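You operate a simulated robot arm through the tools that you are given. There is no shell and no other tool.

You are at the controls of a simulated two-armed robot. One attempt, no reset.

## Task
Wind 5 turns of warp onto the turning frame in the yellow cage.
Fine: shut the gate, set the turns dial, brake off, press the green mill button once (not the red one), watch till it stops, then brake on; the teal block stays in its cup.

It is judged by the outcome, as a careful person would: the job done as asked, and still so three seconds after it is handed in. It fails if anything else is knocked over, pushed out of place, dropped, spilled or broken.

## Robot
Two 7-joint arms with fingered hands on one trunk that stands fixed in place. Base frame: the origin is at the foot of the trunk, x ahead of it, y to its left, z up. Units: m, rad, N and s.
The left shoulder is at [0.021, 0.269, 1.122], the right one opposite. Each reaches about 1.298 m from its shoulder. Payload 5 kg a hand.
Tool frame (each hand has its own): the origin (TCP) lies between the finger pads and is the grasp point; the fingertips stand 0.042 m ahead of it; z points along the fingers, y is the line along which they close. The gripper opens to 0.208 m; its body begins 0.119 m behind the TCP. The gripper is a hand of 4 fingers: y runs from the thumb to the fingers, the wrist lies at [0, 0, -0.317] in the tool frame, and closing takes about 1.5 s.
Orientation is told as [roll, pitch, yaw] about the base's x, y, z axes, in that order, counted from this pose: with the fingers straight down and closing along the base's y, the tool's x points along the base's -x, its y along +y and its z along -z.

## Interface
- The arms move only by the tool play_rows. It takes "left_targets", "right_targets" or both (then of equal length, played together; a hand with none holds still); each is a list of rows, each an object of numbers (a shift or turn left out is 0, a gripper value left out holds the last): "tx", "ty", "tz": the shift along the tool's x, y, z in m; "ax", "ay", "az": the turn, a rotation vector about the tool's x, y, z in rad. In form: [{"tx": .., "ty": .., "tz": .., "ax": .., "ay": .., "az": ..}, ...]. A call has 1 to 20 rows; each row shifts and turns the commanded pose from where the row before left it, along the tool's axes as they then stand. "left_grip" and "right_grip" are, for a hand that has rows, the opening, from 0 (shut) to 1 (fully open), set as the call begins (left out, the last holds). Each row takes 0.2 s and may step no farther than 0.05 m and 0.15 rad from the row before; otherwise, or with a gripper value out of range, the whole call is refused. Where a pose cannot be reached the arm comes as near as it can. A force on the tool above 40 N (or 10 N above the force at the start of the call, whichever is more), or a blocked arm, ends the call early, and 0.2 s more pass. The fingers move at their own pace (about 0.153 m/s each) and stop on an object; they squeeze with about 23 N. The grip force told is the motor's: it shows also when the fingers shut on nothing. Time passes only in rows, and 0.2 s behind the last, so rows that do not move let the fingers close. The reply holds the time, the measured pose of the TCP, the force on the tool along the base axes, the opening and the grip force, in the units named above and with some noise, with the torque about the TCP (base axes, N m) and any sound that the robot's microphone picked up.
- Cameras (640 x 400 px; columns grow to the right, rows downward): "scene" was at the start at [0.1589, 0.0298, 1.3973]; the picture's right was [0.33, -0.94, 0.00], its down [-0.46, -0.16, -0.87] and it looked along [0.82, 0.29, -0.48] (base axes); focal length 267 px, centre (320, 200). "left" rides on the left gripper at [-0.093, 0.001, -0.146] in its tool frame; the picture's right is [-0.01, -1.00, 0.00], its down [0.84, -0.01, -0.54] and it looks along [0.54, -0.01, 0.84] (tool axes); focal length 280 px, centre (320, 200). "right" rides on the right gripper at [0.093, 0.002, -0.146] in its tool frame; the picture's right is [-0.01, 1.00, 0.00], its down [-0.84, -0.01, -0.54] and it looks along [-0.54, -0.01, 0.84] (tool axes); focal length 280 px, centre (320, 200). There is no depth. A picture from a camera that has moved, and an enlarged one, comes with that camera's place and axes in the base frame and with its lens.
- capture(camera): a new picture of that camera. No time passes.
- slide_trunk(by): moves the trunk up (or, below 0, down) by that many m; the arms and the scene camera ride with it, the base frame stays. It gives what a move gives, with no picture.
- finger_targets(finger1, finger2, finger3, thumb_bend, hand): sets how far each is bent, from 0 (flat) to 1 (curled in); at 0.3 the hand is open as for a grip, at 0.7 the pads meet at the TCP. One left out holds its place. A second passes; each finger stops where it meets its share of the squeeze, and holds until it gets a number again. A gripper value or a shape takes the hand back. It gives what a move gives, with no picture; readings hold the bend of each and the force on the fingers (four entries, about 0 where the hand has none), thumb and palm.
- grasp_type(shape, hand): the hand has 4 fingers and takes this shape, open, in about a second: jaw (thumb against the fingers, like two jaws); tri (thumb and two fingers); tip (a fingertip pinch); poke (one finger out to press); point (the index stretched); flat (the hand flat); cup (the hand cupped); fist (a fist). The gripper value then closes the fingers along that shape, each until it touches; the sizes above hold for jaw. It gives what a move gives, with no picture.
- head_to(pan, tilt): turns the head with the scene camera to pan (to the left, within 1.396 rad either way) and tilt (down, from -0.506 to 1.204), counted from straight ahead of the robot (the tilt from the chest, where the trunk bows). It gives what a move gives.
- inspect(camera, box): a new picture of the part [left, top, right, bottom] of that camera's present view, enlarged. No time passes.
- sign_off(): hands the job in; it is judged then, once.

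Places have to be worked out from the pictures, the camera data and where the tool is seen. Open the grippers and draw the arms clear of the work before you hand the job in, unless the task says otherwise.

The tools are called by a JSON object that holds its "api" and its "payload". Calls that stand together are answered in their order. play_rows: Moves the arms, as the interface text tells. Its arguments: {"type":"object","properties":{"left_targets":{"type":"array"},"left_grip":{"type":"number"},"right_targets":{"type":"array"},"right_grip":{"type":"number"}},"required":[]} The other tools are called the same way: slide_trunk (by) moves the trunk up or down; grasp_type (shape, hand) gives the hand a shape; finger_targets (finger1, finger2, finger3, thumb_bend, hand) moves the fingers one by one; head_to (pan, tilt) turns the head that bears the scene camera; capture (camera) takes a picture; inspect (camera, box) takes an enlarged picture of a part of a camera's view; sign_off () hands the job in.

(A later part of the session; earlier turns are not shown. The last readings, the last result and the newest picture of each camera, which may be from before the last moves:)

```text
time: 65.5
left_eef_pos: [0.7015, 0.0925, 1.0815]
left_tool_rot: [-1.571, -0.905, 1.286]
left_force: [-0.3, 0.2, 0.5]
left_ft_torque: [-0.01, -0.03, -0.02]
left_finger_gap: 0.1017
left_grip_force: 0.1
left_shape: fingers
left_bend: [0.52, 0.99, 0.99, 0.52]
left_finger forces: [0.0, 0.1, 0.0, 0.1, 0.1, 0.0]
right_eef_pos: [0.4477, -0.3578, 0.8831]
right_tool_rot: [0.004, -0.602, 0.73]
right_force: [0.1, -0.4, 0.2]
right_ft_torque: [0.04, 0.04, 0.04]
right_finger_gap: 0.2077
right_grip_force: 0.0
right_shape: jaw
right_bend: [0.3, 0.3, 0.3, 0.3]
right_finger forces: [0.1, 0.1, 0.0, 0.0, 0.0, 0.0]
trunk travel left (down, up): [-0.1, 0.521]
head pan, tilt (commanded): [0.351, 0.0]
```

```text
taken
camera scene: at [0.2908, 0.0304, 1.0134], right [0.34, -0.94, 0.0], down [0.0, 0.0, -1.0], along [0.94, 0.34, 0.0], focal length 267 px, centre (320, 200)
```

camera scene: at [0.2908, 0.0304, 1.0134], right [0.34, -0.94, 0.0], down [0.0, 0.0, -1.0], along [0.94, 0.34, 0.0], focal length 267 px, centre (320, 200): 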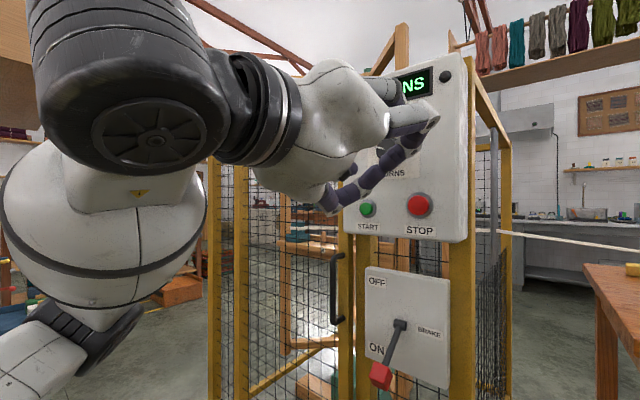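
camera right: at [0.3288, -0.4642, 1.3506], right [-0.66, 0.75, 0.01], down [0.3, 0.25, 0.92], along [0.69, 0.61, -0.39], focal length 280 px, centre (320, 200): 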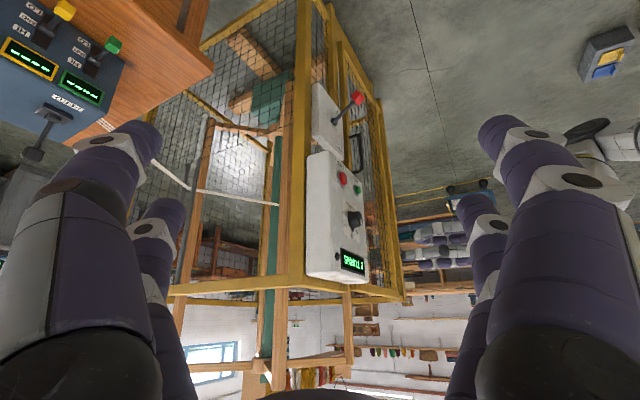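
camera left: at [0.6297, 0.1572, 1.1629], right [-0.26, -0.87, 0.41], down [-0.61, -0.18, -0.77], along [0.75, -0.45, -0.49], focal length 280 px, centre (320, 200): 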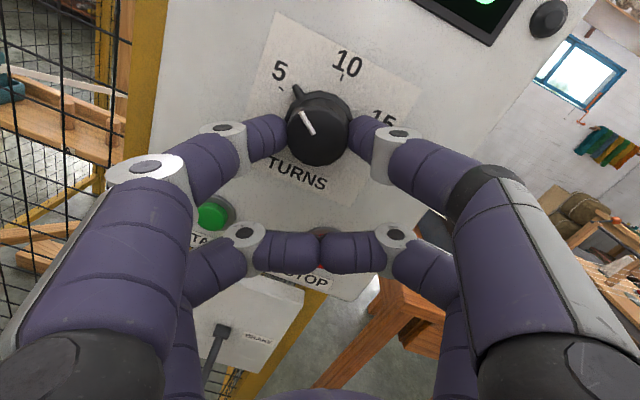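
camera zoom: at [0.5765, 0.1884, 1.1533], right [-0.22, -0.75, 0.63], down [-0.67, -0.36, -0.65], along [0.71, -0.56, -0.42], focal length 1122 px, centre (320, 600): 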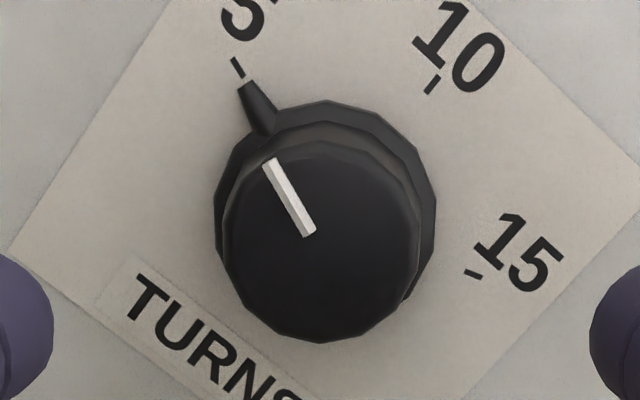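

The pointer sits on 5, matching the way it sat on 10 before. Next is the brake: I un-roll the hand, move it left and down clear of the panel, then raise the trunk by 0.5 m so the arm can work comfortably at the lever's height.

{"api": "play_rows", "payload": {"left_targets": [{"az": 0.134}, {"az": 0.134}, {"az": 0.134}, {"az": 0.134}, {"az": 0.134}, {"tx": 0.03, "ty": 0.035, "tz": -0.003}, {"tx": 0.03, "ty": 0.035, "tz": -0.003}, {"tx": 0.03, "ty": 0.035, "tz": -0.003}, {"tx": 0.03, "ty": 0.035, "tz": -0.003}, {"tx": 0.03, "ty": 0.035, "tz": -0.003}, {"tx": 0.03, "ty": 0.035, "tz": -0.003}, {"tx": 0.03, "ty": 0.035, "tz": -0.003}]}}

{"api": "capture", "payload": {"camera": "scene"}}

{"api": "inspect", "payload": {"camera": "scene", "box": [340, 105, 468, 185]}}

```text
time: 68.1
left_eef_pos: [0.7505, 0.3312, 0.8731]
left_tool_rot: [1.591, -1.566, -1.878]
left_force: [0.7, -1.3, 0.0]
left_ft_torque: [0.01, 0.0, 0.1]
left_finger_gap: 0.1021
left_grip_force: 0.1
left_shape: fingers
left_bend: [0.52, 0.99, 0.99, 0.52]
left_finger forces: [0.1, 0.1, 0.0, 0.0, 0.0, 0.0]
right_eef_pos: [0.4479, -0.3588, 0.8826]
right_tool_rot: [0.004, -0.602, 0.73]
right_force: [-0.2, -0.9, -0.8]
right_ft_torque: [0.16, 0.04, 0.08]
right_finger_gap: 0.2078
right_grip_force: 0.0
right_shape: jaw
right_bend: [0.3, 0.3, 0.3, 0.3]
right_finger forces: [0.0, 0.0, 0.0, 0.0, 0.0, 0.0]
trunk travel left (down, up): [-0.1, 0.521]
head pan, tilt (commanded): [0.351, 0.0]
```

```text
taken
camera scene: at [0.2911, 0.03, 1.013], right [0.34, -0.94, 0.0], down [0.0, 0.0, -1.0], along [0.94, 0.34, 0.0], focal length 267 px, centre (320, 200)
```

scene: 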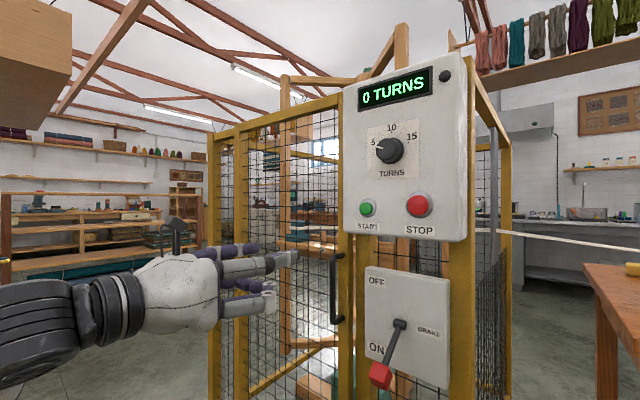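

```text
5.00 times, centred on (404, 145) of scene
camera zoom: at [0.2911, 0.03, 1.013], right [0.34, -0.94, 0.0], down [0.0, 0.0, -1.0], along [0.94, 0.34, 0.0], focal length 1335 px, centre (-100, 475)
```

zoom: 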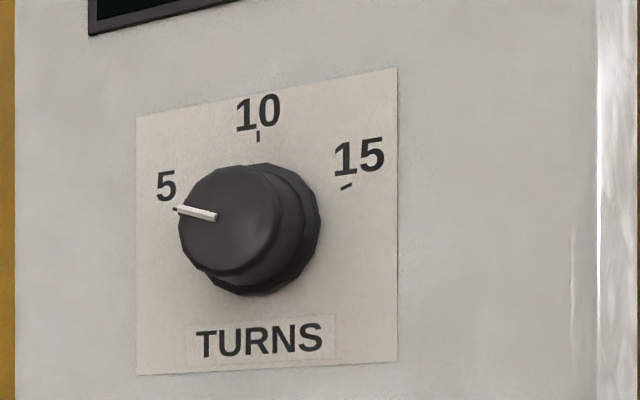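

The dial clearly points to 5. I raise the trunk by 0.5 m and turn the head down towards the lever.

{"api": "slide_trunk", "payload": {"by": 0.5}}

{"api": "head_to", "payload": {"pan": 0.35, "tilt": 0.75}}

{"api": "capture", "payload": {"camera": "scene"}}

{"api": "capture", "payload": {"camera": "left"}}

{"api": "capture", "payload": {"camera": "right"}}

```text
refused: 0.5 is not a number from -0.4 to 0.4
```

```text
time: 69.2
left_eef_pos: [0.7501, 0.3319, 0.8741]
left_tool_rot: [1.567, -1.568, -1.852]
left_force: [0.5, 0.7, -0.9]
left_ft_torque: [-0.03, 0.02, 0.02]
left_finger_gap: 0.102
left_grip_force: 0.1
left_shape: fingers
left_bend: [0.52, 0.99, 0.99, 0.52]
left_finger forces: [0.0, 0.1, 0.1, 0.1, 0.1, 0.0]
right_eef_pos: [0.4487, -0.3584, 0.8829]
right_tool_rot: [0.003, -0.601, 0.731]
right_force: [0.3, 0.0, -1.0]
right_ft_torque: [-0.04, 0.0, 0.06]
right_finger_gap: 0.2079
right_grip_force: 0.0
right_shape: jaw
right_bend: [0.3, 0.3, 0.3, 0.3]
right_finger forces: [0.0, 0.0, 0.1, 0.0, 0.0, 0.0]
trunk travel left (down, up): [-0.1, 0.521]
head pan, tilt (commanded): [0.351, 0.75]
```

```text
taken
camera scene: at [0.284, 0.0281, 0.9452], right [0.34, -0.94, 0.0], down [-0.64, -0.23, -0.73], along [0.69, 0.25, -0.68], focal length 267 px, centre (320, 200)
```

scene: 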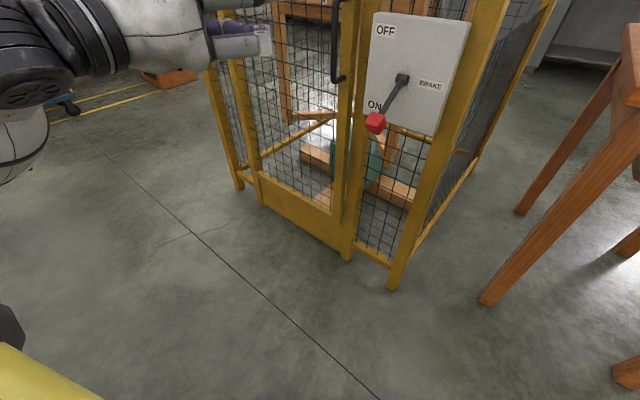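

```text
taken
camera left: at [0.6089, 0.3721, 0.9662], right [-0.28, -0.96, 0.01], down [-0.52, 0.14, -0.84], along [0.81, -0.24, -0.54], focal length 280 px, centre (320, 200)
```

left: 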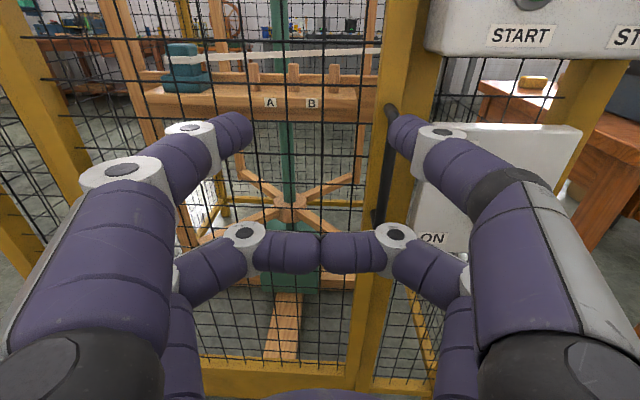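

```text
taken
camera right: at [0.3283, -0.4636, 0.9509], right [-0.66, 0.75, 0.01], down [0.3, 0.25, 0.92], along [0.69, 0.61, -0.39], focal length 280 px, centre (320, 200)
```

right: 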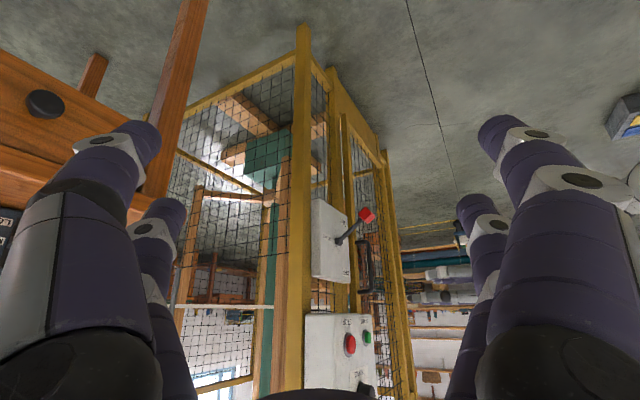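

The slide limit per call is 0.4 m. The right camera now shows the lever in profile: knob at about (0.775, 0.094, 0.700), hub at (0.859, 0.065, 0.761). I enlarge these views, then raise the trunk by 0.4 m.

{"api": "inspect", "payload": {"camera": "right", "box": [290, 180, 450, 300]}}

{"api": "inspect", "payload": {"camera": "scene", "box": [330, 0, 490, 150]}}

{"api": "slide_trunk", "payload": {"by": 0.4}}

{"api": "head_to", "payload": {"pan": 0.4, "tilt": 0.75}}

{"api": "capture", "payload": {"camera": "scene"}}

{"api": "capture", "payload": {"camera": "right"}}

```text
3.33 times, centred on (370, 240) of right
camera zoom: at [0.3283, -0.4636, 0.9509], right [-0.66, 0.75, 0.01], down [0.3, 0.25, 0.92], along [0.69, 0.61, -0.39], focal length 935 px, centre (153, 67)
```

zoom: 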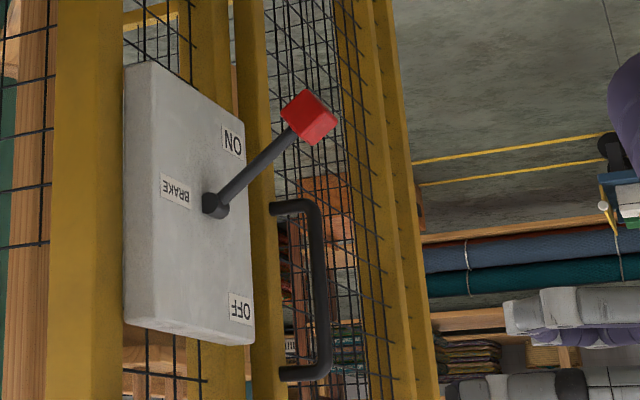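

```text
2.67 times, centred on (410, 75) of scene
camera zoom: at [0.284, 0.0281, 0.9452], right [0.34, -0.94, 0.0], down [-0.64, -0.23, -0.73], along [0.69, 0.25, -0.68], focal length 712 px, centre (80, 533)
```

zoom: 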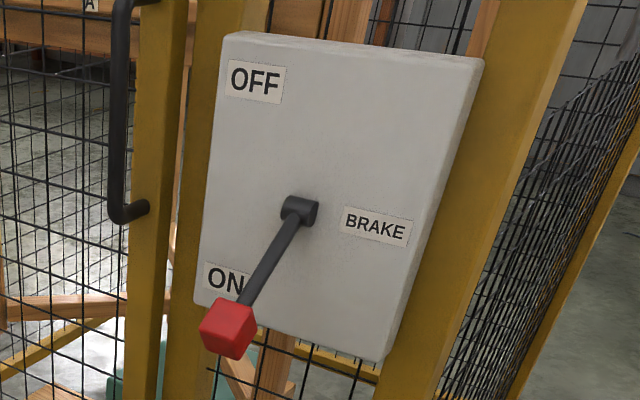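

```text
time: 73.0
left_eef_pos: [0.7508, 0.3328, 1.2722]
left_tool_rot: [1.505, -1.567, -1.792]
left_force: [0.6, -0.4, -1.1]
left_ft_torque: [0.0, 0.01, 0.0]
left_finger_gap: 0.1021
left_grip_force: 0.0
left_shape: fingers
left_bend: [0.52, 0.99, 0.99, 0.52]
left_finger forces: [0.1, 0.0, 0.0, 0.1, 0.0, 0.0]
right_eef_pos: [0.4477, -0.3596, 1.2817]
right_tool_rot: [0.004, -0.602, 0.73]
right_force: [0.0, 0.3, -0.1]
right_ft_torque: [-0.01, 0.0, 0.07]
right_finger_gap: 0.208
right_grip_force: 0.0
right_shape: jaw
right_bend: [0.3, 0.3, 0.3, 0.3]
right_finger forces: [0.0, 0.0, 0.1, 0.1, 0.0, 0.0]
trunk travel left (down, up): [-0.5, 0.121]
head pan, tilt (commanded): [0.351, 0.75]
```

```text
time: 73.6
left_eef_pos: [0.7505, 0.3336, 1.2735]
left_tool_rot: [1.56, -1.567, -1.844]
left_force: [0.3, 0.3, -0.2]
left_ft_torque: [-0.02, 0.01, 0.02]
left_finger_gap: 0.1021
left_grip_force: 0.0
left_shape: fingers
left_bend: [0.52, 0.99, 0.99, 0.52]
left_finger forces: [0.0, 0.0, 0.0, 0.1, 0.0, 0.0]
right_eef_pos: [0.4476, -0.3577, 1.2831]
right_tool_rot: [0.003, -0.601, 0.727]
right_force: [0.1, 0.1, -0.5]
right_ft_torque: [-0.02, -0.02, 0.02]
right_finger_gap: 0.2078
right_grip_force: 0.1
right_shape: jaw
right_bend: [0.3, 0.3, 0.3, 0.3]
right_finger forces: [0.0, 0.0, 0.0, 0.0, 0.1, 0.0]
trunk travel left (down, up): [-0.5, 0.121]
head pan, tilt (commanded): [0.4, 0.75]
```

```text
taken
camera scene: at [0.1496, 0.0318, 1.3759], right [0.39, -0.92, 0.0], down [-0.63, -0.27, -0.73], along [0.67, 0.28, -0.68], focal length 267 px, centre (320, 200)
```

scene: 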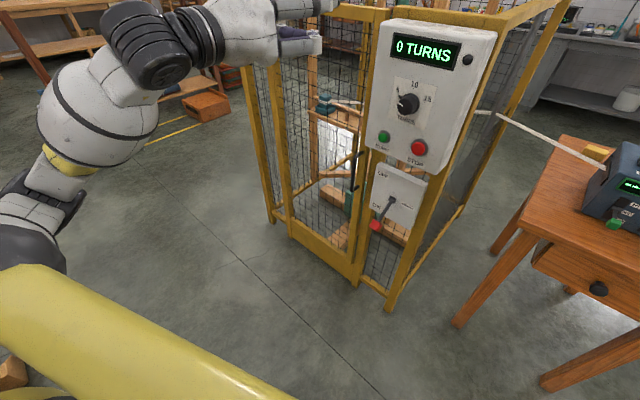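

```text
taken
camera right: at [0.3283, -0.4636, 1.3509], right [-0.66, 0.75, 0.01], down [0.3, 0.25, 0.92], along [0.69, 0.61, -0.39], focal length 280 px, centre (320, 200)
```

right: 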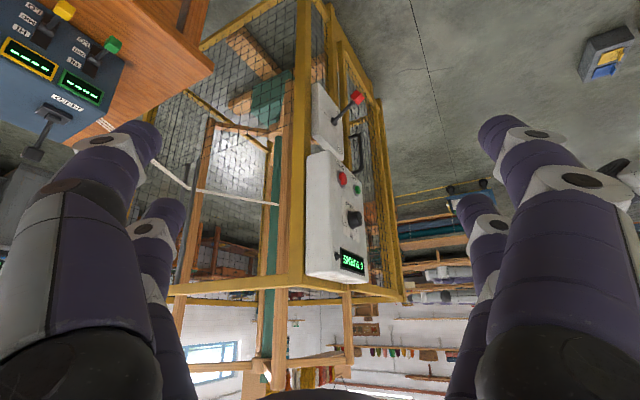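

The knob must swing from z≈0.70 up to about 0.82. I close index and thumb tip to tip as a cross-bar, then take the hand down in front of the gate to just below the lever's height.

{"api": "finger_targets", "payload": {"hand": "left", "finger1": 0.72, "finger2": 1.0, "finger3": 1.0, "thumb_bend": 0.72}}

{"api": "play_rows", "payload": {"left_targets": [{"ty": 0.023, "tz": 0.023}, {"ty": 0.023, "tz": 0.023}, {"ty": 0.023, "tz": 0.023}, {"tx": 0.044}, {"tx": 0.044}, {"tx": 0.044}, {"tx": 0.044}, {"tx": 0.044}, {"tx": 0.044}, {"tx": 0.044}, {"tx": 0.044}, {"tx": 0.044}, {"tx": 0.044}, {"tx": 0.044}, {"tx": 0.044}, {"tx": 0.044}, {"tx": 0.044}, {"tx": 0.044}]}}

{"api": "capture", "payload": {"camera": "left"}}

{"api": "capture", "payload": {"camera": "scene"}}

```text
time: 74.6
left_eef_pos: [0.7501, 0.3328, 1.2736]
left_tool_rot: [1.562, -1.567, -1.849]
left_force: [0.8, -0.9, 0.4]
left_ft_torque: [0.02, -0.04, 0.03]
left_finger_gap: 0.0069
left_grip_force: 0.1
left_shape: fingers
left_bend: [0.71, 0.99, 0.99, 0.71]
left_finger forces: [0.0, 0.1, 0.0, 0.0, 0.0, 0.0]
right_eef_pos: [0.4473, -0.3578, 1.2821]
right_tool_rot: [0.005, -0.601, 0.73]
right_force: [-0.2, -0.4, 0.6]
right_ft_torque: [0.0, 0.02, -0.01]
right_finger_gap: 0.2079
right_grip_force: 0.0
right_shape: jaw
right_bend: [0.3, 0.3, 0.3, 0.3]
right_finger forces: [0.1, 0.1, 0.0, 0.1, 0.1, 0.1]
trunk travel left (down, up): [-0.5, 0.121]
head pan, tilt (commanded): [0.4, 0.75]
```

```text
time: 78.4
left_eef_pos: [0.8377, 0.3858, 0.6155]
left_tool_rot: [1.797, -1.563, -2.082]
left_force: [0.2, 0.4, 0.9]
left_ft_torque: [0.06, 0.11, -0.09]
left_finger_gap: 0.0066
left_grip_force: 0.1
left_shape: fingers
left_bend: [0.71, 0.99, 0.99, 0.71]
left_finger forces: [0.0, 0.1, 0.0, 0.0, 0.0, 0.1]
right_eef_pos: [0.4483, -0.3579, 1.2821]
right_tool_rot: [0.005, -0.602, 0.729]
right_force: [0.3, 0.7, 0.1]
right_ft_torque: [-0.05, 0.04, -0.02]
right_finger_gap: 0.2078
right_grip_force: 0.0
right_shape: jaw
right_bend: [0.3, 0.3, 0.3, 0.3]
right_finger forces: [0.1, 0.0, 0.0, 0.0, 0.0, 0.0]
trunk travel left (down, up): [-0.5, 0.121]
head pan, tilt (commanded): [0.4, 0.75]
```

```text
taken
camera left: at [0.6946, 0.426, 0.7076], right [-0.28, -0.96, 0.01], down [-0.52, 0.14, -0.84], along [0.81, -0.24, -0.54], focal length 280 px, centre (320, 200)
```

left: 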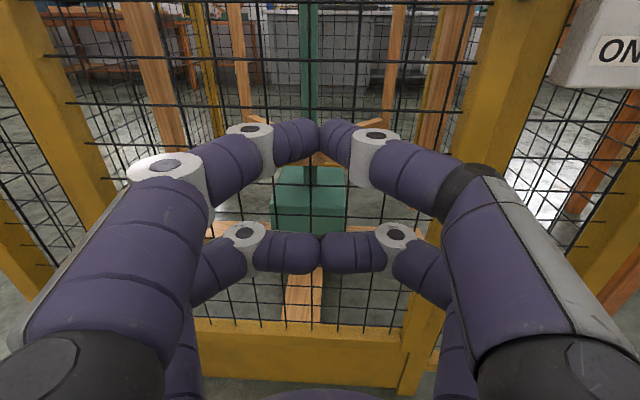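

```text
taken
camera scene: at [0.1497, 0.032, 1.3759], right [0.39, -0.92, 0.0], down [-0.63, -0.27, -0.73], along [0.67, 0.28, -0.68], focal length 267 px, centre (320, 200)
```

scene: 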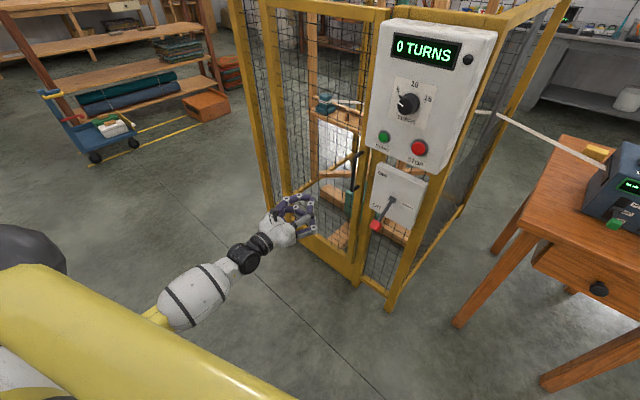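

The cross-bar is formed. I draw back a little and slide right beneath the lever's knob.

{"api": "play_rows", "payload": {"left_targets": [{"ty": -0.0375, "tz": -0.009}, {"ty": -0.0375, "tz": -0.009}, {"ty": -0.0375, "tz": -0.009}, {"ty": -0.0375, "tz": -0.009}, {"ty": -0.0375, "tz": -0.009}, {"ty": -0.0375, "tz": -0.009}, {"ty": -0.0375, "tz": -0.009}, {"ty": -0.0375, "tz": -0.009}]}}

{"api": "capture", "payload": {"camera": "left"}}

{"api": "capture", "payload": {"camera": "scene"}}

{"api": "inspect", "payload": {"camera": "right", "box": [290, 50, 450, 150]}}

```text
time: 80.2
left_eef_pos: [0.6844, 0.1141, 0.6124]
left_tool_rot: [1.68, -1.565, -1.966]
left_force: [0.6, 0.5, 0.4]
left_ft_torque: [-0.01, -0.04, -0.11]
left_finger_gap: 0.0068
left_grip_force: 0.1
left_shape: fingers
left_bend: [0.71, 0.99, 0.99, 0.71]
left_finger forces: [0.0, 0.0, 0.0, 0.0, 0.0, 0.0]
right_eef_pos: [0.4473, -0.3587, 1.2833]
right_tool_rot: [0.005, -0.603, 0.73]
right_force: [0.1, 0.6, -0.4]
right_ft_torque: [0.03, -0.03, 0.02]
right_finger_gap: 0.2078
right_grip_force: 0.1
right_shape: jaw
right_bend: [0.3, 0.3, 0.3, 0.3]
right_finger forces: [0.0, 0.1, 0.0, 0.1, 0.0, 0.0]
trunk travel left (down, up): [-0.5, 0.121]
head pan, tilt (commanded): [0.4, 0.75]
```

```text
taken
camera left: at [0.543, 0.1557, 0.7041], right [-0.28, -0.96, 0.01], down [-0.52, 0.14, -0.84], along [0.81, -0.24, -0.54], focal length 280 px, centre (320, 200)
```

left: 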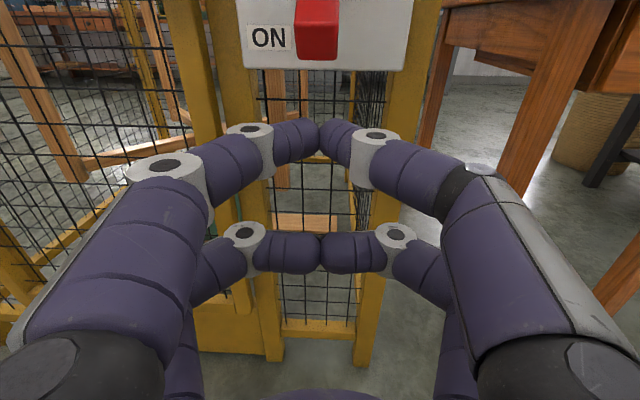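

```text
taken
camera scene: at [0.1498, 0.0318, 1.376], right [0.39, -0.92, 0.0], down [-0.63, -0.27, -0.73], along [0.67, 0.28, -0.68], focal length 267 px, centre (320, 200)
```

scene: 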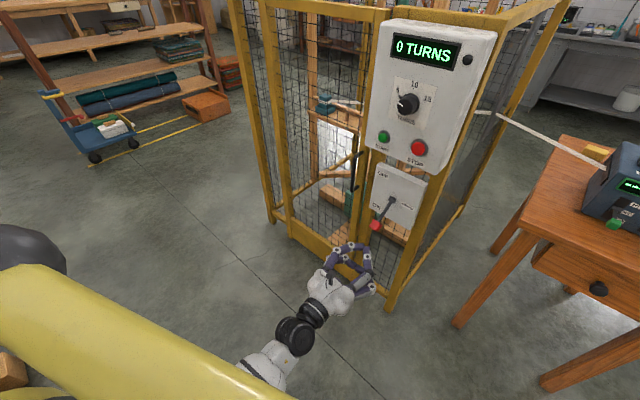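

```text
4.00 times, centred on (370, 100) of right
camera zoom: at [0.3283, -0.4638, 1.3509], right [-0.66, 0.75, 0.01], down [0.3, 0.25, 0.92], along [0.69, 0.61, -0.39], focal length 1122 px, centre (120, 600)
```

zoom: 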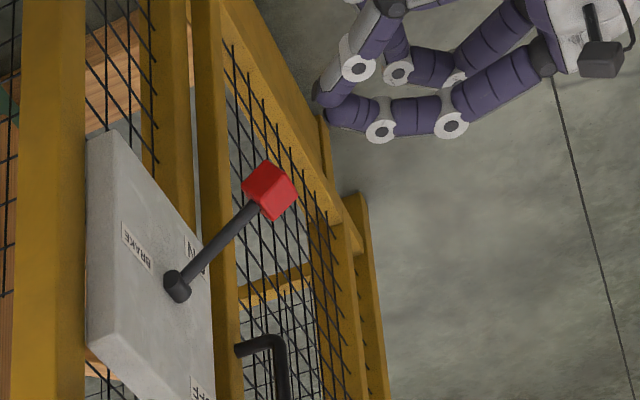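

The red knob hangs straight above the cross-bar. I move forward under it, 6.8 cm, staying about 2.5 cm below it.

{"api": "play_rows", "payload": {"left_targets": [{"tz": 0.017}, {"tz": 0.017}, {"tz": 0.017}, {"tz": 0.017}]}}

{"api": "capture", "payload": {"camera": "left"}}

{"api": "inspect", "payload": {"camera": "right", "box": [290, 50, 450, 150]}}

```text
time: 81.2
left_eef_pos: [0.7473, 0.0965, 0.6124]
left_tool_rot: [1.521, -1.566, -1.806]
left_force: [-0.5, -0.2, 0.3]
left_ft_torque: [-0.02, -0.02, 0.01]
left_finger_gap: 0.0068
left_grip_force: 0.0
left_shape: fingers
left_bend: [0.71, 0.99, 0.99, 0.71]
left_finger forces: [0.0, 0.0, 0.0, 0.1, 0.0, 0.0]
right_eef_pos: [0.4474, -0.3586, 1.2834]
right_tool_rot: [0.002, -0.602, 0.729]
right_force: [0.8, -0.5, -1.4]
right_ft_torque: [0.02, -0.04, -0.03]
right_finger_gap: 0.2081
right_grip_force: 0.0
right_shape: jaw
right_bend: [0.3, 0.3, 0.3, 0.3]
right_finger forces: [0.0, 0.1, 0.0, 0.1, 0.0, 0.1]
trunk travel left (down, up): [-0.5, 0.121]
head pan, tilt (commanded): [0.4, 0.75]
```

```text
taken
camera left: at [0.6071, 0.1367, 0.7039], right [-0.28, -0.96, 0.01], down [-0.52, 0.14, -0.84], along [0.81, -0.24, -0.54], focal length 280 px, centre (320, 200)
```

left: 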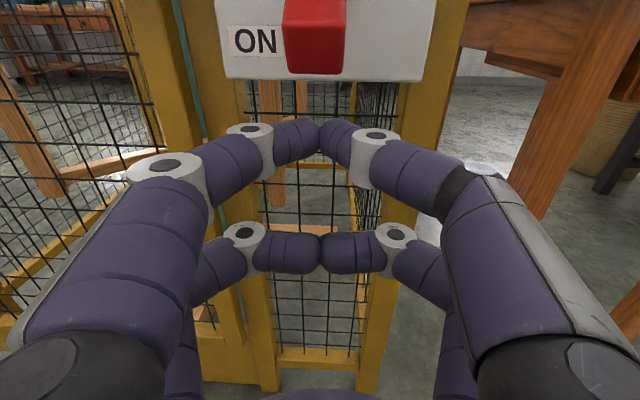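

```text
4.00 times, centred on (370, 100) of right
camera zoom: at [0.3282, -0.4638, 1.3508], right [-0.66, 0.75, 0.01], down [0.3, 0.25, 0.92], along [0.69, 0.61, -0.39], focal length 1122 px, centre (120, 600)
```

zoom: 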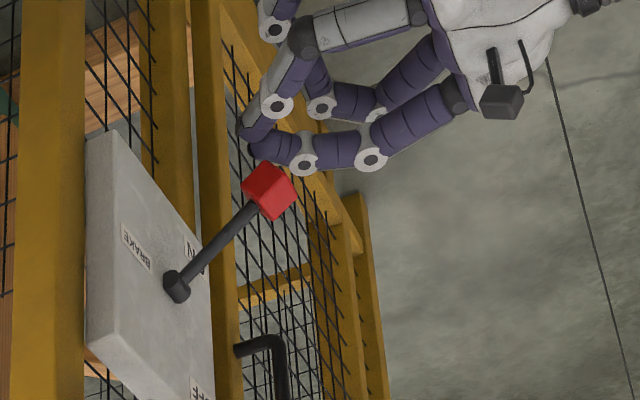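

The bar is right under the knob. I raise the hand to take up the gap and begin swinging the lever up.

{"api": "play_rows", "payload": {"left_targets": [{"tx": -0.012}, {"tx": -0.012}, {"tx": -0.012}, {"tx": -0.012}]}}

{"api": "inspect", "payload": {"camera": "right", "box": [290, 50, 450, 150]}}

{"api": "capture", "payload": {"camera": "left"}}

```text
time: 82.2
left_eef_pos: [0.7482, 0.0962, 0.6601]
left_tool_rot: [1.655, -1.568, -1.937]
left_force: [0.1, -0.3, -1.1]
left_ft_torque: [-0.04, 0.03, 0.02]
left_finger_gap: 0.0068
left_grip_force: 0.0
left_shape: fingers
left_bend: [0.71, 0.99, 0.99, 0.71]
left_finger forces: [0.0, 0.0, 0.0, 0.0, 0.1, 0.0]
right_eef_pos: [0.4481, -0.3591, 1.2826]
right_tool_rot: [0.004, -0.601, 0.729]
right_force: [-0.3, -0.1, -0.2]
right_ft_torque: [-0.01, 0.0, -0.01]
right_finger_gap: 0.2079
right_grip_force: 0.1
right_shape: jaw
right_bend: [0.3, 0.3, 0.3, 0.3]
right_finger forces: [0.0, 0.0, 0.0, 0.1, 0.0, 0.0]
trunk travel left (down, up): [-0.5, 0.121]
head pan, tilt (commanded): [0.4, 0.75]
```

```text
4.00 times, centred on (370, 100) of right
camera zoom: at [0.3282, -0.4637, 1.3509], right [-0.66, 0.75, 0.01], down [0.3, 0.25, 0.92], along [0.69, 0.61, -0.39], focal length 1122 px, centre (120, 600)
```

zoom: 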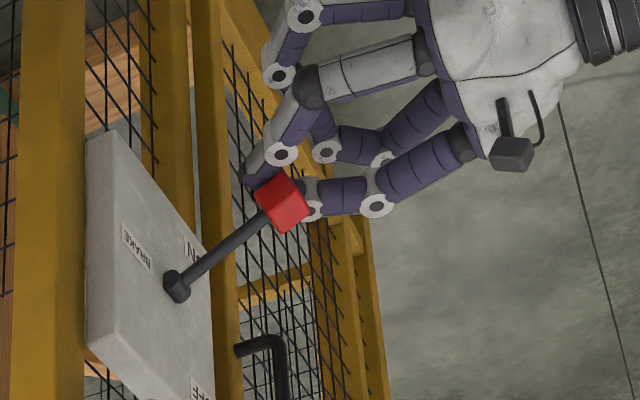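

```text
taken
camera left: at [0.6074, 0.1368, 0.7528], right [-0.28, -0.96, 0.01], down [-0.52, 0.14, -0.84], along [0.81, -0.24, -0.54], focal length 280 px, centre (320, 200)
```

left: 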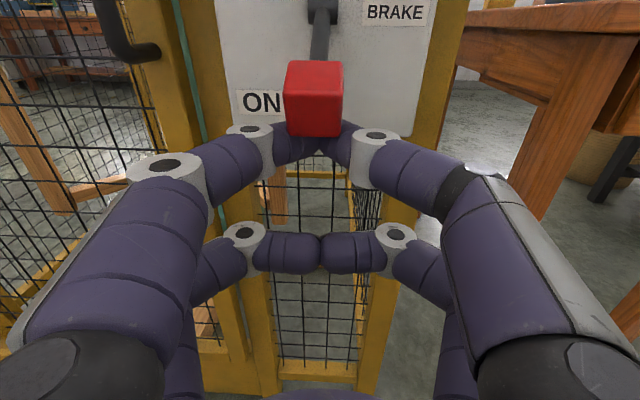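

The knob rests on the bar and rises with it. I lift on towards OFF.

{"api": "play_rows", "payload": {"left_targets": [{"tx": -0.012}, {"tx": -0.012}, {"tx": -0.012}, {"tx": -0.012}, {"tx": -0.012}, {"tx": -0.012}]}}

{"api": "inspect", "payload": {"camera": "right", "box": [290, 50, 450, 150]}}

{"api": "capture", "payload": {"camera": "left"}}

```text
time: 83.6
left_eef_pos: [0.7471, 0.0941, 0.7328]
left_tool_rot: [1.545, -1.567, -1.83]
left_force: [0.0, -0.7, 0.0]
left_ft_torque: [-0.02, -0.04, -0.01]
left_finger_gap: 0.0068
left_grip_force: 0.1
left_shape: fingers
left_bend: [0.71, 0.99, 0.99, 0.71]
left_finger forces: [0.0, 0.0, 0.1, 0.0, 0.1, 0.1]
right_eef_pos: [0.4484, -0.359, 1.2818]
right_tool_rot: [0.004, -0.602, 0.728]
right_force: [0.0, 0.5, 0.3]
right_ft_torque: [0.03, 0.02, 0.0]
right_finger_gap: 0.2077
right_grip_force: 0.0
right_shape: jaw
right_bend: [0.3, 0.3, 0.3, 0.3]
right_finger forces: [0.0, 0.0, 0.0, 0.0, 0.0, 0.0]
trunk travel left (down, up): [-0.5, 0.121]
head pan, tilt (commanded): [0.4, 0.75]
```

```text
4.00 times, centred on (370, 100) of right
camera zoom: at [0.3282, -0.4636, 1.3509], right [-0.66, 0.75, 0.01], down [0.3, 0.25, 0.92], along [0.69, 0.61, -0.39], focal length 1122 px, centre (120, 600)
```

zoom: 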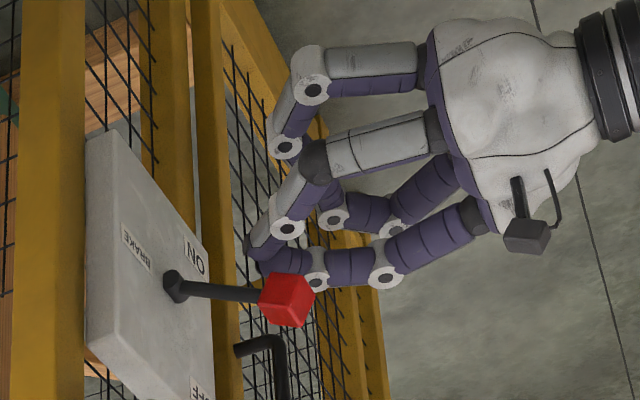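

```text
taken
camera left: at [0.6068, 0.1357, 0.8256], right [-0.28, -0.96, 0.01], down [-0.52, 0.14, -0.84], along [0.81, -0.24, -0.54], focal length 280 px, centre (320, 200)
```

left: 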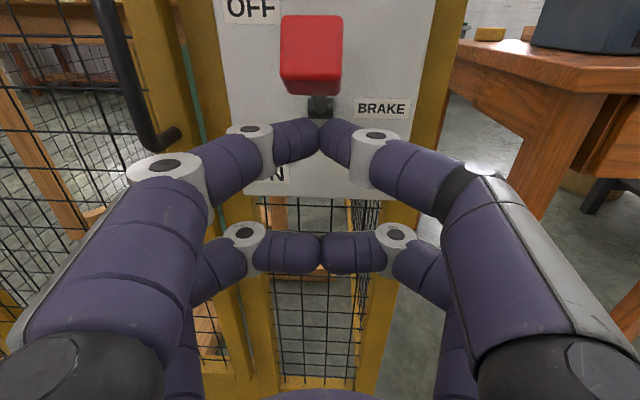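

The lever has swung past level to about +29° by itself, now off the bar. I raise gently further to make sure it is fully at its OFF stop.

{"api": "play_rows", "payload": {"left_targets": [{"tx": -0.008}, {"tx": -0.008}, {"tx": -0.006}, {"tx": -0.006}, {"tx": -0.004}]}}

{"api": "inspect", "payload": {"camera": "right", "box": [290, 50, 450, 150]}}

{"api": "capture", "payload": {"camera": "left"}}

```text
time: 84.8
left_eef_pos: [0.748, 0.0948, 0.7591]
left_tool_rot: [0.602, -1.564, -0.888]
left_force: [-3.0, 1.4, -18.1]
left_ft_torque: [-0.02, 0.4, 0.03]
left_finger_gap: 0.0066
left_grip_force: 8.5
left_shape: fingers
left_bend: [0.71, 0.99, 0.99, 0.71]
left_finger forces: [17.3, 0.0, 0.1, 0.0, 0.0, 0.1]
right_eef_pos: [0.4495, -0.3586, 1.2829]
right_tool_rot: [0.004, -0.603, 0.731]
right_force: [0.1, -1.1, 0.0]
right_ft_torque: [0.03, 0.01, 0.01]
right_finger_gap: 0.2079
right_grip_force: 0.0
right_shape: jaw
right_bend: [0.3, 0.3, 0.3, 0.3]
right_finger forces: [0.0, 0.0, 0.1, 0.0, 0.1, 0.0]
trunk travel left (down, up): [-0.5, 0.121]
head pan, tilt (commanded): [0.4, 0.75]
```

```text
4.00 times, centred on (370, 100) of right
camera zoom: at [0.3291, -0.4635, 1.3505], right [-0.66, 0.75, 0.01], down [0.3, 0.25, 0.92], along [0.69, 0.61, -0.39], focal length 1122 px, centre (120, 600)
```

zoom: 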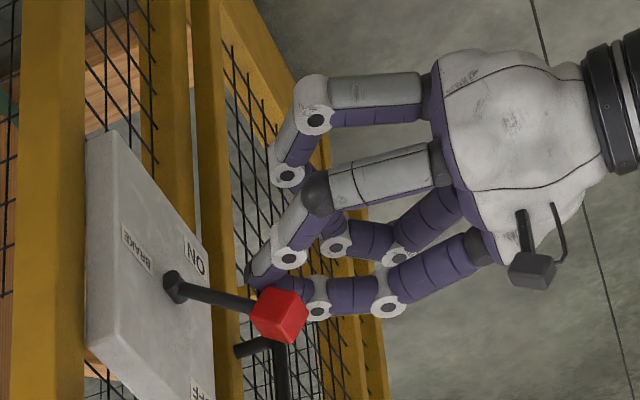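

```text
taken
camera left: at [0.6081, 0.1356, 0.8532], right [-0.28, -0.96, 0.01], down [-0.52, 0.14, -0.84], along [0.8, -0.24, -0.54], focal length 280 px, centre (320, 200)
```

left: 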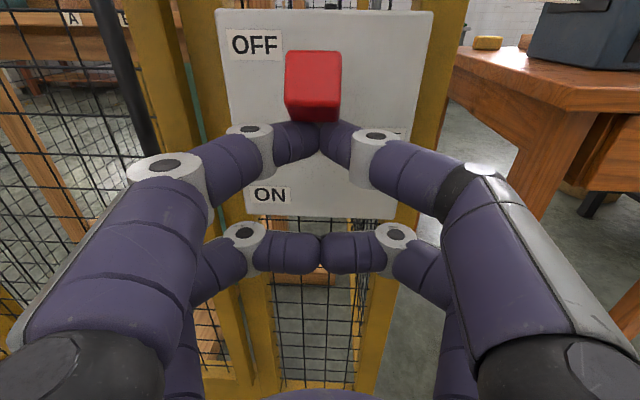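

The lever is at its stop, about +36°, with 18 N on the bar. I lower slightly and back away, checking that the lever stays at OFF.

{"api": "play_rows", "payload": {"left_targets": [{"tx": 0.012}, {"tx": 0.012}, {"tz": -0.02}, {"tz": -0.02}, {"tz": -0.025}]}}

{"api": "inspect", "payload": {"camera": "right", "box": [290, 50, 450, 150]}}

{"api": "capture", "payload": {"camera": "left"}}

{"api": "capture", "payload": {"camera": "scene"}}

```text
time: 86.0
left_eef_pos: [0.6871, 0.1136, 0.7405]
left_tool_rot: [1.435, -1.568, -1.719]
left_force: [0.7, -0.8, -0.1]
left_ft_torque: [-0.01, 0.02, -0.02]
left_finger_gap: 0.0065
left_grip_force: 0.1
left_shape: fingers
left_bend: [0.71, 0.99, 0.99, 0.71]
left_finger forces: [0.0, 0.0, 0.1, 0.0, 0.0, 0.0]
right_eef_pos: [0.4484, -0.359, 1.2823]
right_tool_rot: [0.004, -0.602, 0.73]
right_force: [0.5, 0.2, 0.7]
right_ft_torque: [0.01, 0.01, 0.01]
right_finger_gap: 0.2079
right_grip_force: 0.1
right_shape: jaw
right_bend: [0.3, 0.3, 0.3, 0.3]
right_finger forces: [0.0, 0.0, 0.0, 0.1, 0.0, 0.0]
trunk travel left (down, up): [-0.5, 0.121]
head pan, tilt (commanded): [0.4, 0.75]
```

```text
4.00 times, centred on (370, 100) of right
camera zoom: at [0.3285, -0.4637, 1.3509], right [-0.66, 0.75, 0.01], down [0.3, 0.25, 0.92], along [0.69, 0.61, -0.39], focal length 1122 px, centre (120, 600)
```

zoom: 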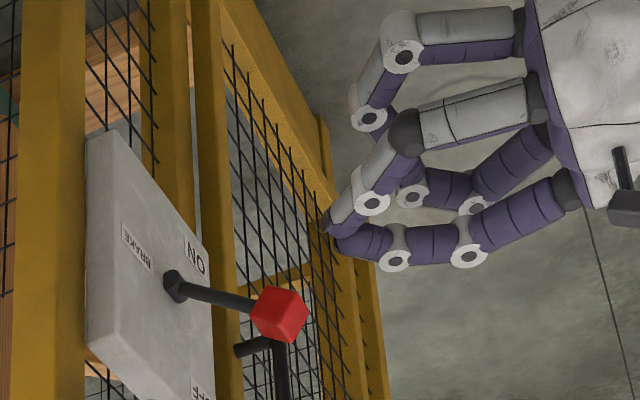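

```text
taken
camera left: at [0.5455, 0.1549, 0.8331], right [-0.28, -0.96, 0.01], down [-0.52, 0.14, -0.84], along [0.81, -0.24, -0.54], focal length 280 px, centre (320, 200)
```

left: 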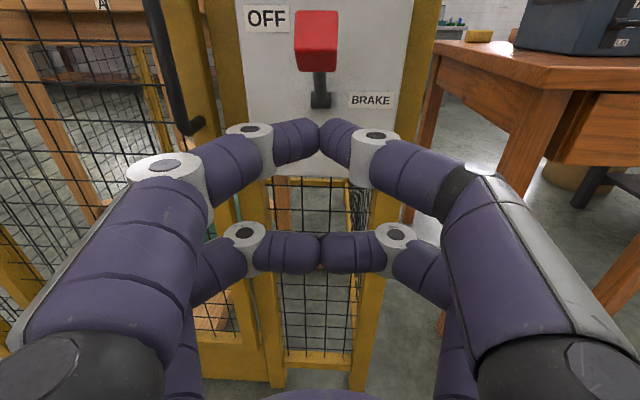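

```text
taken
camera scene: at [0.15, 0.0318, 1.376], right [0.39, -0.92, 0.0], down [-0.63, -0.27, -0.73], along [0.67, 0.28, -0.68], focal length 267 px, centre (320, 200)
```

scene: 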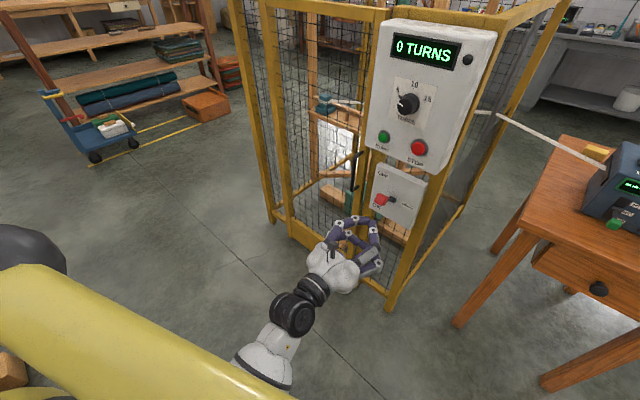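

The brake lever stays at OFF. For the button I raise the trunk by 0.12 m for reach, curl the thumb away and leave only the index out, so nothing can touch the red button.

{"api": "slide_trunk", "payload": {"by": 0.12}}

{"api": "finger_targets", "payload": {"hand": "left", "finger1": 0.5, "thumb_bend": 1.0}}

{"api": "finger_targets", "payload": {"hand": "left", "finger1": 0.72, "thumb_bend": 1.0}}

{"api": "capture", "payload": {"camera": "left"}}

{"api": "capture", "payload": {"camera": "scene"}}

```text
time: 87.5
left_eef_pos: [0.6858, 0.1142, 0.8582]
left_tool_rot: [1.407, -1.567, -1.69]
left_force: [0.3, -0.1, -0.9]
left_ft_torque: [-0.01, 0.03, 0.0]
left_finger_gap: 0.0066
left_grip_force: 0.2
left_shape: fingers
left_bend: [0.71, 0.99, 0.99, 0.71]
left_finger forces: [0.1, 0.0, 0.0, 0.0, 0.0, 0.0]
right_eef_pos: [0.4481, -0.359, 1.403]
right_tool_rot: [0.004, -0.602, 0.731]
right_force: [0.6, -0.3, -0.7]
right_ft_torque: [0.02, 0.05, 0.0]
right_finger_gap: 0.2077
right_grip_force: 0.1
right_shape: jaw
right_bend: [0.3, 0.3, 0.3, 0.3]
right_finger forces: [0.1, 0.0, 0.0, 0.0, 0.0, 0.1]
trunk travel left (down, up): [-0.62, 0.001]
head pan, tilt (commanded): [0.4, 0.75]
```

```text
time: 88.5
left_eef_pos: [0.6855, 0.1133, 0.8608]
left_tool_rot: [1.551, -1.567, -1.834]
left_force: [-0.2, 0.0, -0.3]
left_ft_torque: [-0.01, -0.03, 0.04]
left_finger_gap: 0.0624
left_grip_force: 0.2
left_shape: fingers
left_bend: [0.5, 0.99, 0.99, 1.0]
left_finger forces: [0.1, 0.1, 0.1, 0.0, 0.1, 0.0]
right_eef_pos: [0.4484, -0.3589, 1.4036]
right_tool_rot: [0.001, -0.601, 0.729]
right_force: [-0.2, -0.6, -0.2]
right_ft_torque: [0.0, 0.0, -0.02]
right_finger_gap: 0.2082
right_grip_force: 0.0
right_shape: jaw
right_bend: [0.3, 0.3, 0.3, 0.3]
right_finger forces: [0.0, 0.0, 0.0, 0.0, 0.1, 0.0]
trunk travel left (down, up): [-0.62, 0.001]
head pan, tilt (commanded): [0.4, 0.75]
```

```text
time: 89.5
left_eef_pos: [0.6853, 0.1139, 0.8595]
left_tool_rot: [1.547, -1.567, -1.832]
left_force: [-0.7, 1.2, -0.3]
left_ft_torque: [0.01, 0.0, 0.02]
left_finger_gap: 0.0543
left_grip_force: 0.1
left_shape: fingers
left_bend: [0.71, 0.99, 0.99, 1.0]
left_finger forces: [0.0, 0.0, 0.0, 0.0, 0.0, 0.1]
right_eef_pos: [0.4478, -0.3587, 1.4022]
right_tool_rot: [0.003, -0.603, 0.729]
right_force: [-0.5, 0.4, -0.1]
right_ft_torque: [0.0, 0.0, -0.02]
right_finger_gap: 0.2078
right_grip_force: 0.0
right_shape: jaw
right_bend: [0.3, 0.3, 0.3, 0.3]
right_finger forces: [0.0, 0.0, 0.0, 0.0, 0.1, 0.0]
trunk travel left (down, up): [-0.62, 0.001]
head pan, tilt (commanded): [0.4, 0.75]
```

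```text
taken
camera left: at [0.5446, 0.1542, 0.9528], right [-0.28, -0.96, 0.01], down [-0.52, 0.14, -0.84], along [0.81, -0.24, -0.54], focal length 280 px, centre (320, 200)
```

left: 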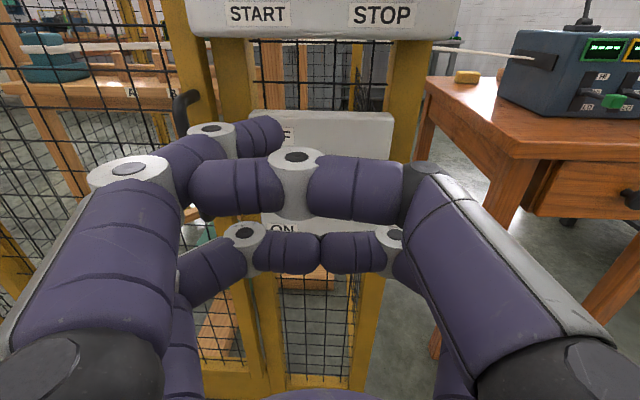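

```text
taken
camera scene: at [0.1471, 0.0318, 1.4963], right [0.39, -0.92, 0.0], down [-0.63, -0.27, -0.73], along [0.67, 0.28, -0.68], focal length 267 px, centre (320, 200)
```

scene: 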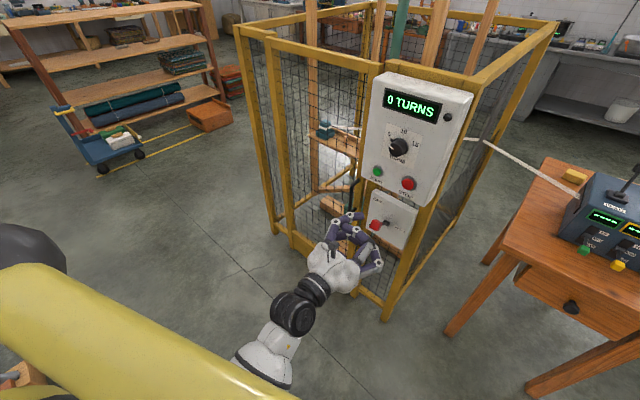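

The index tip stands a little left of the centre line. I let a moment pass to see whether it is still moving.

{"api": "play_rows", "payload": {"left_targets": [{}, {}, {}]}}

{"api": "capture", "payload": {"camera": "left"}}

{"api": "inspect", "payload": {"camera": "scene", "box": [290, 190, 410, 310]}}

{"api": "inspect", "payload": {"camera": "scene", "box": [355, 70, 475, 220]}}

```text
time: 90.3
left_eef_pos: [0.6856, 0.114, 0.8595]
left_tool_rot: [1.548, -1.568, -1.832]
left_force: [-1.0, 0.1, 0.4]
left_ft_torque: [-0.03, -0.01, 0.02]
left_finger_gap: 0.0544
left_grip_force: 0.1
left_shape: fingers
left_bend: [0.71, 0.99, 0.99, 1.0]
left_finger forces: [0.1, 0.0, 0.0, 0.0, 0.1, 0.0]
right_eef_pos: [0.4478, -0.3582, 1.4022]
right_tool_rot: [0.002, -0.6, 0.731]
right_force: [0.4, -0.7, 0.0]
right_ft_torque: [0.0, 0.06, 0.0]
right_finger_gap: 0.2078
right_grip_force: 0.0
right_shape: jaw
right_bend: [0.3, 0.3, 0.3, 0.3]
right_finger forces: [0.0, 0.0, 0.0, 0.0, 0.0, 0.0]
trunk travel left (down, up): [-0.62, 0.001]
head pan, tilt (commanded): [0.4, 0.75]
```

```text
taken
camera left: at [0.5446, 0.1543, 0.9528], right [-0.28, -0.96, 0.01], down [-0.52, 0.14, -0.84], along [0.81, -0.24, -0.54], focal length 280 px, centre (320, 200)
```

left: 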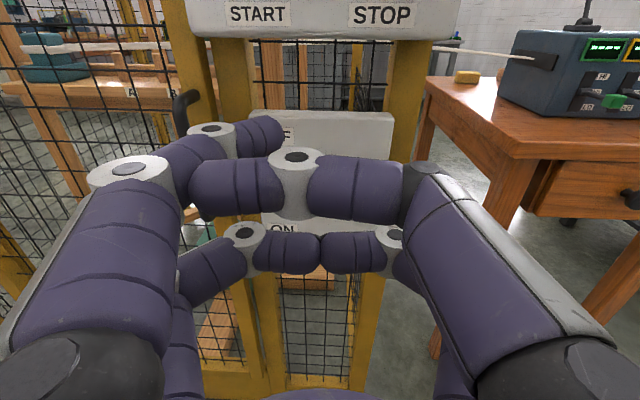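

```text
3.33 times, centred on (350, 250) of scene
camera zoom: at [0.1471, 0.0319, 1.4963], right [0.39, -0.92, 0.0], down [-0.63, -0.27, -0.73], along [0.67, 0.28, -0.68], focal length 890 px, centre (220, 33)
```

zoom: 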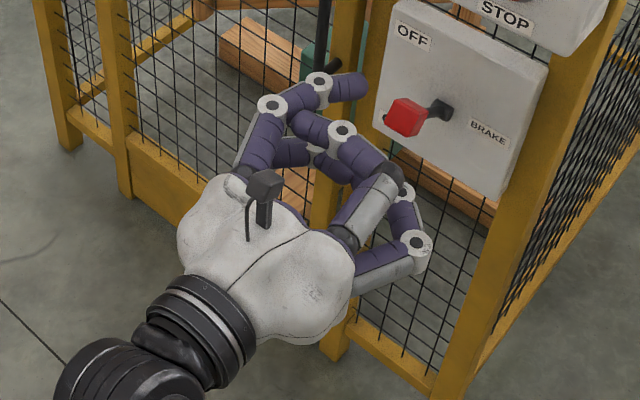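

```text
2.67 times, centred on (415, 145) of scene
camera zoom: at [0.1471, 0.0319, 1.4963], right [0.39, -0.92, 0.0], down [-0.63, -0.27, -0.73], along [0.67, 0.28, -0.68], focal length 712 px, centre (67, 347)
```

zoom: 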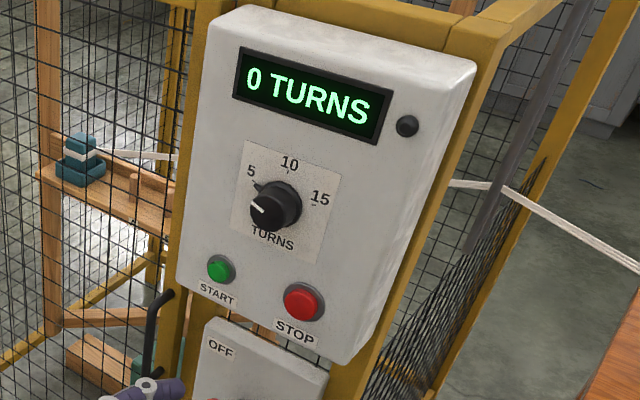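

The index alone leads, its tip about 3 cm left of and above the TCP; the thumb is folded well behind. The display reads 0 TURNS, dial at 5, lever OFF. I bring the index in line with the green button, about 4 cm off.

{"api": "play_rows", "payload": {"left_targets": [{"tx": -0.0264, "ty": 0.0057, "tz": 0.01}, {"tx": -0.0264, "ty": 0.0057, "tz": 0.01}, {"tx": -0.0264, "ty": 0.0057, "tz": 0.01}, {"tx": -0.0264, "ty": 0.0057, "tz": 0.01}]}}

{"api": "capture", "payload": {"camera": "left"}}

{"api": "inspect", "payload": {"camera": "right", "box": [280, 100, 440, 200]}}

{"api": "inspect", "payload": {"camera": "scene", "box": [330, 130, 450, 220]}}

```text
time: 91.3
left_eef_pos: [0.7293, 0.121, 0.9653]
left_tool_rot: [1.248, -1.566, -1.534]
left_force: [-0.4, 0.3, -1.0]
left_ft_torque: [-0.01, -0.09, 0.05]
left_finger_gap: 0.0544
left_grip_force: 0.1
left_shape: fingers
left_bend: [0.71, 0.99, 0.99, 1.0]
left_finger forces: [0.0, 0.1, 0.1, 0.1, 0.0, 0.0]
right_eef_pos: [0.4469, -0.3585, 1.4024]
right_tool_rot: [0.002, -0.603, 0.73]
right_force: [0.3, 0.0, 1.1]
right_ft_torque: [0.0, 0.01, -0.02]
right_finger_gap: 0.208
right_grip_force: 0.0
right_shape: jaw
right_bend: [0.3, 0.3, 0.3, 0.3]
right_finger forces: [0.0, 0.1, 0.1, 0.1, 0.0, 0.0]
trunk travel left (down, up): [-0.62, 0.001]
head pan, tilt (commanded): [0.4, 0.75]
```

```text
taken
camera left: at [0.5896, 0.1637, 1.0584], right [-0.28, -0.96, 0.01], down [-0.52, 0.14, -0.84], along [0.81, -0.24, -0.54], focal length 280 px, centre (320, 200)
```

left: 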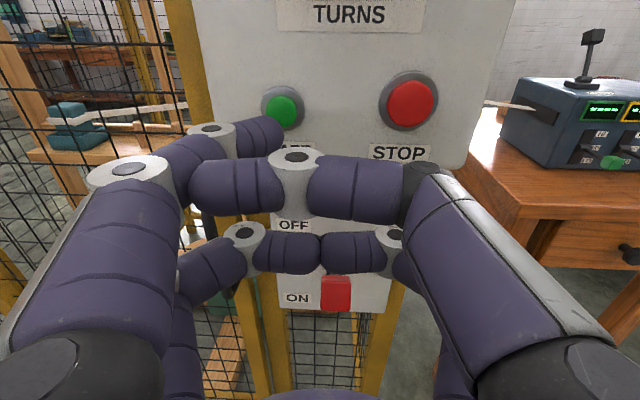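

```text
4.00 times, centred on (360, 150) of right
camera zoom: at [0.3283, -0.464, 1.4707], right [-0.66, 0.75, 0.01], down [0.3, 0.25, 0.92], along [0.69, 0.61, -0.39], focal length 1122 px, centre (160, 400)
```

zoom: 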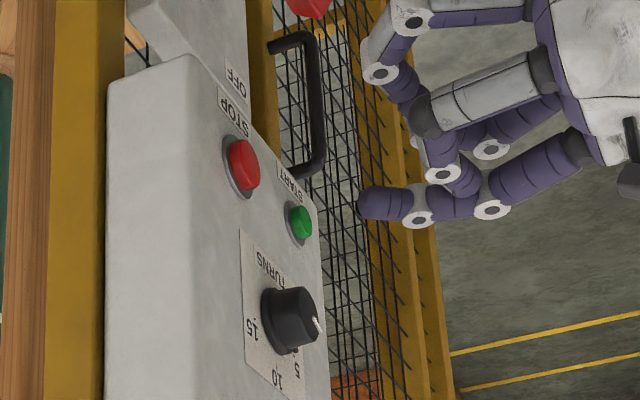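

```text
4.44 times, centred on (390, 175) of scene
camera zoom: at [0.1471, 0.0315, 1.4963], right [0.39, -0.92, 0.0], down [-0.63, -0.27, -0.73], along [0.67, 0.28, -0.68], focal length 1186 px, centre (9, 311)
```

zoom: 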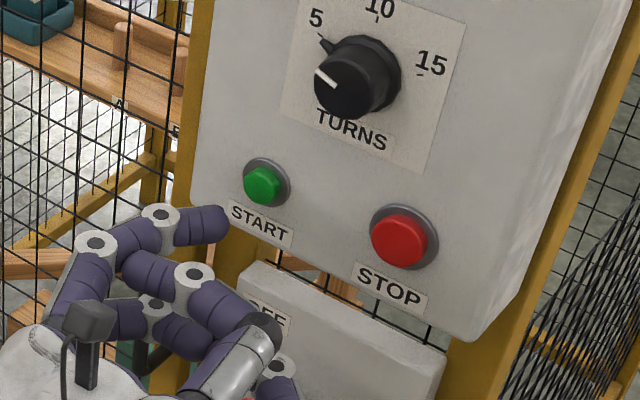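

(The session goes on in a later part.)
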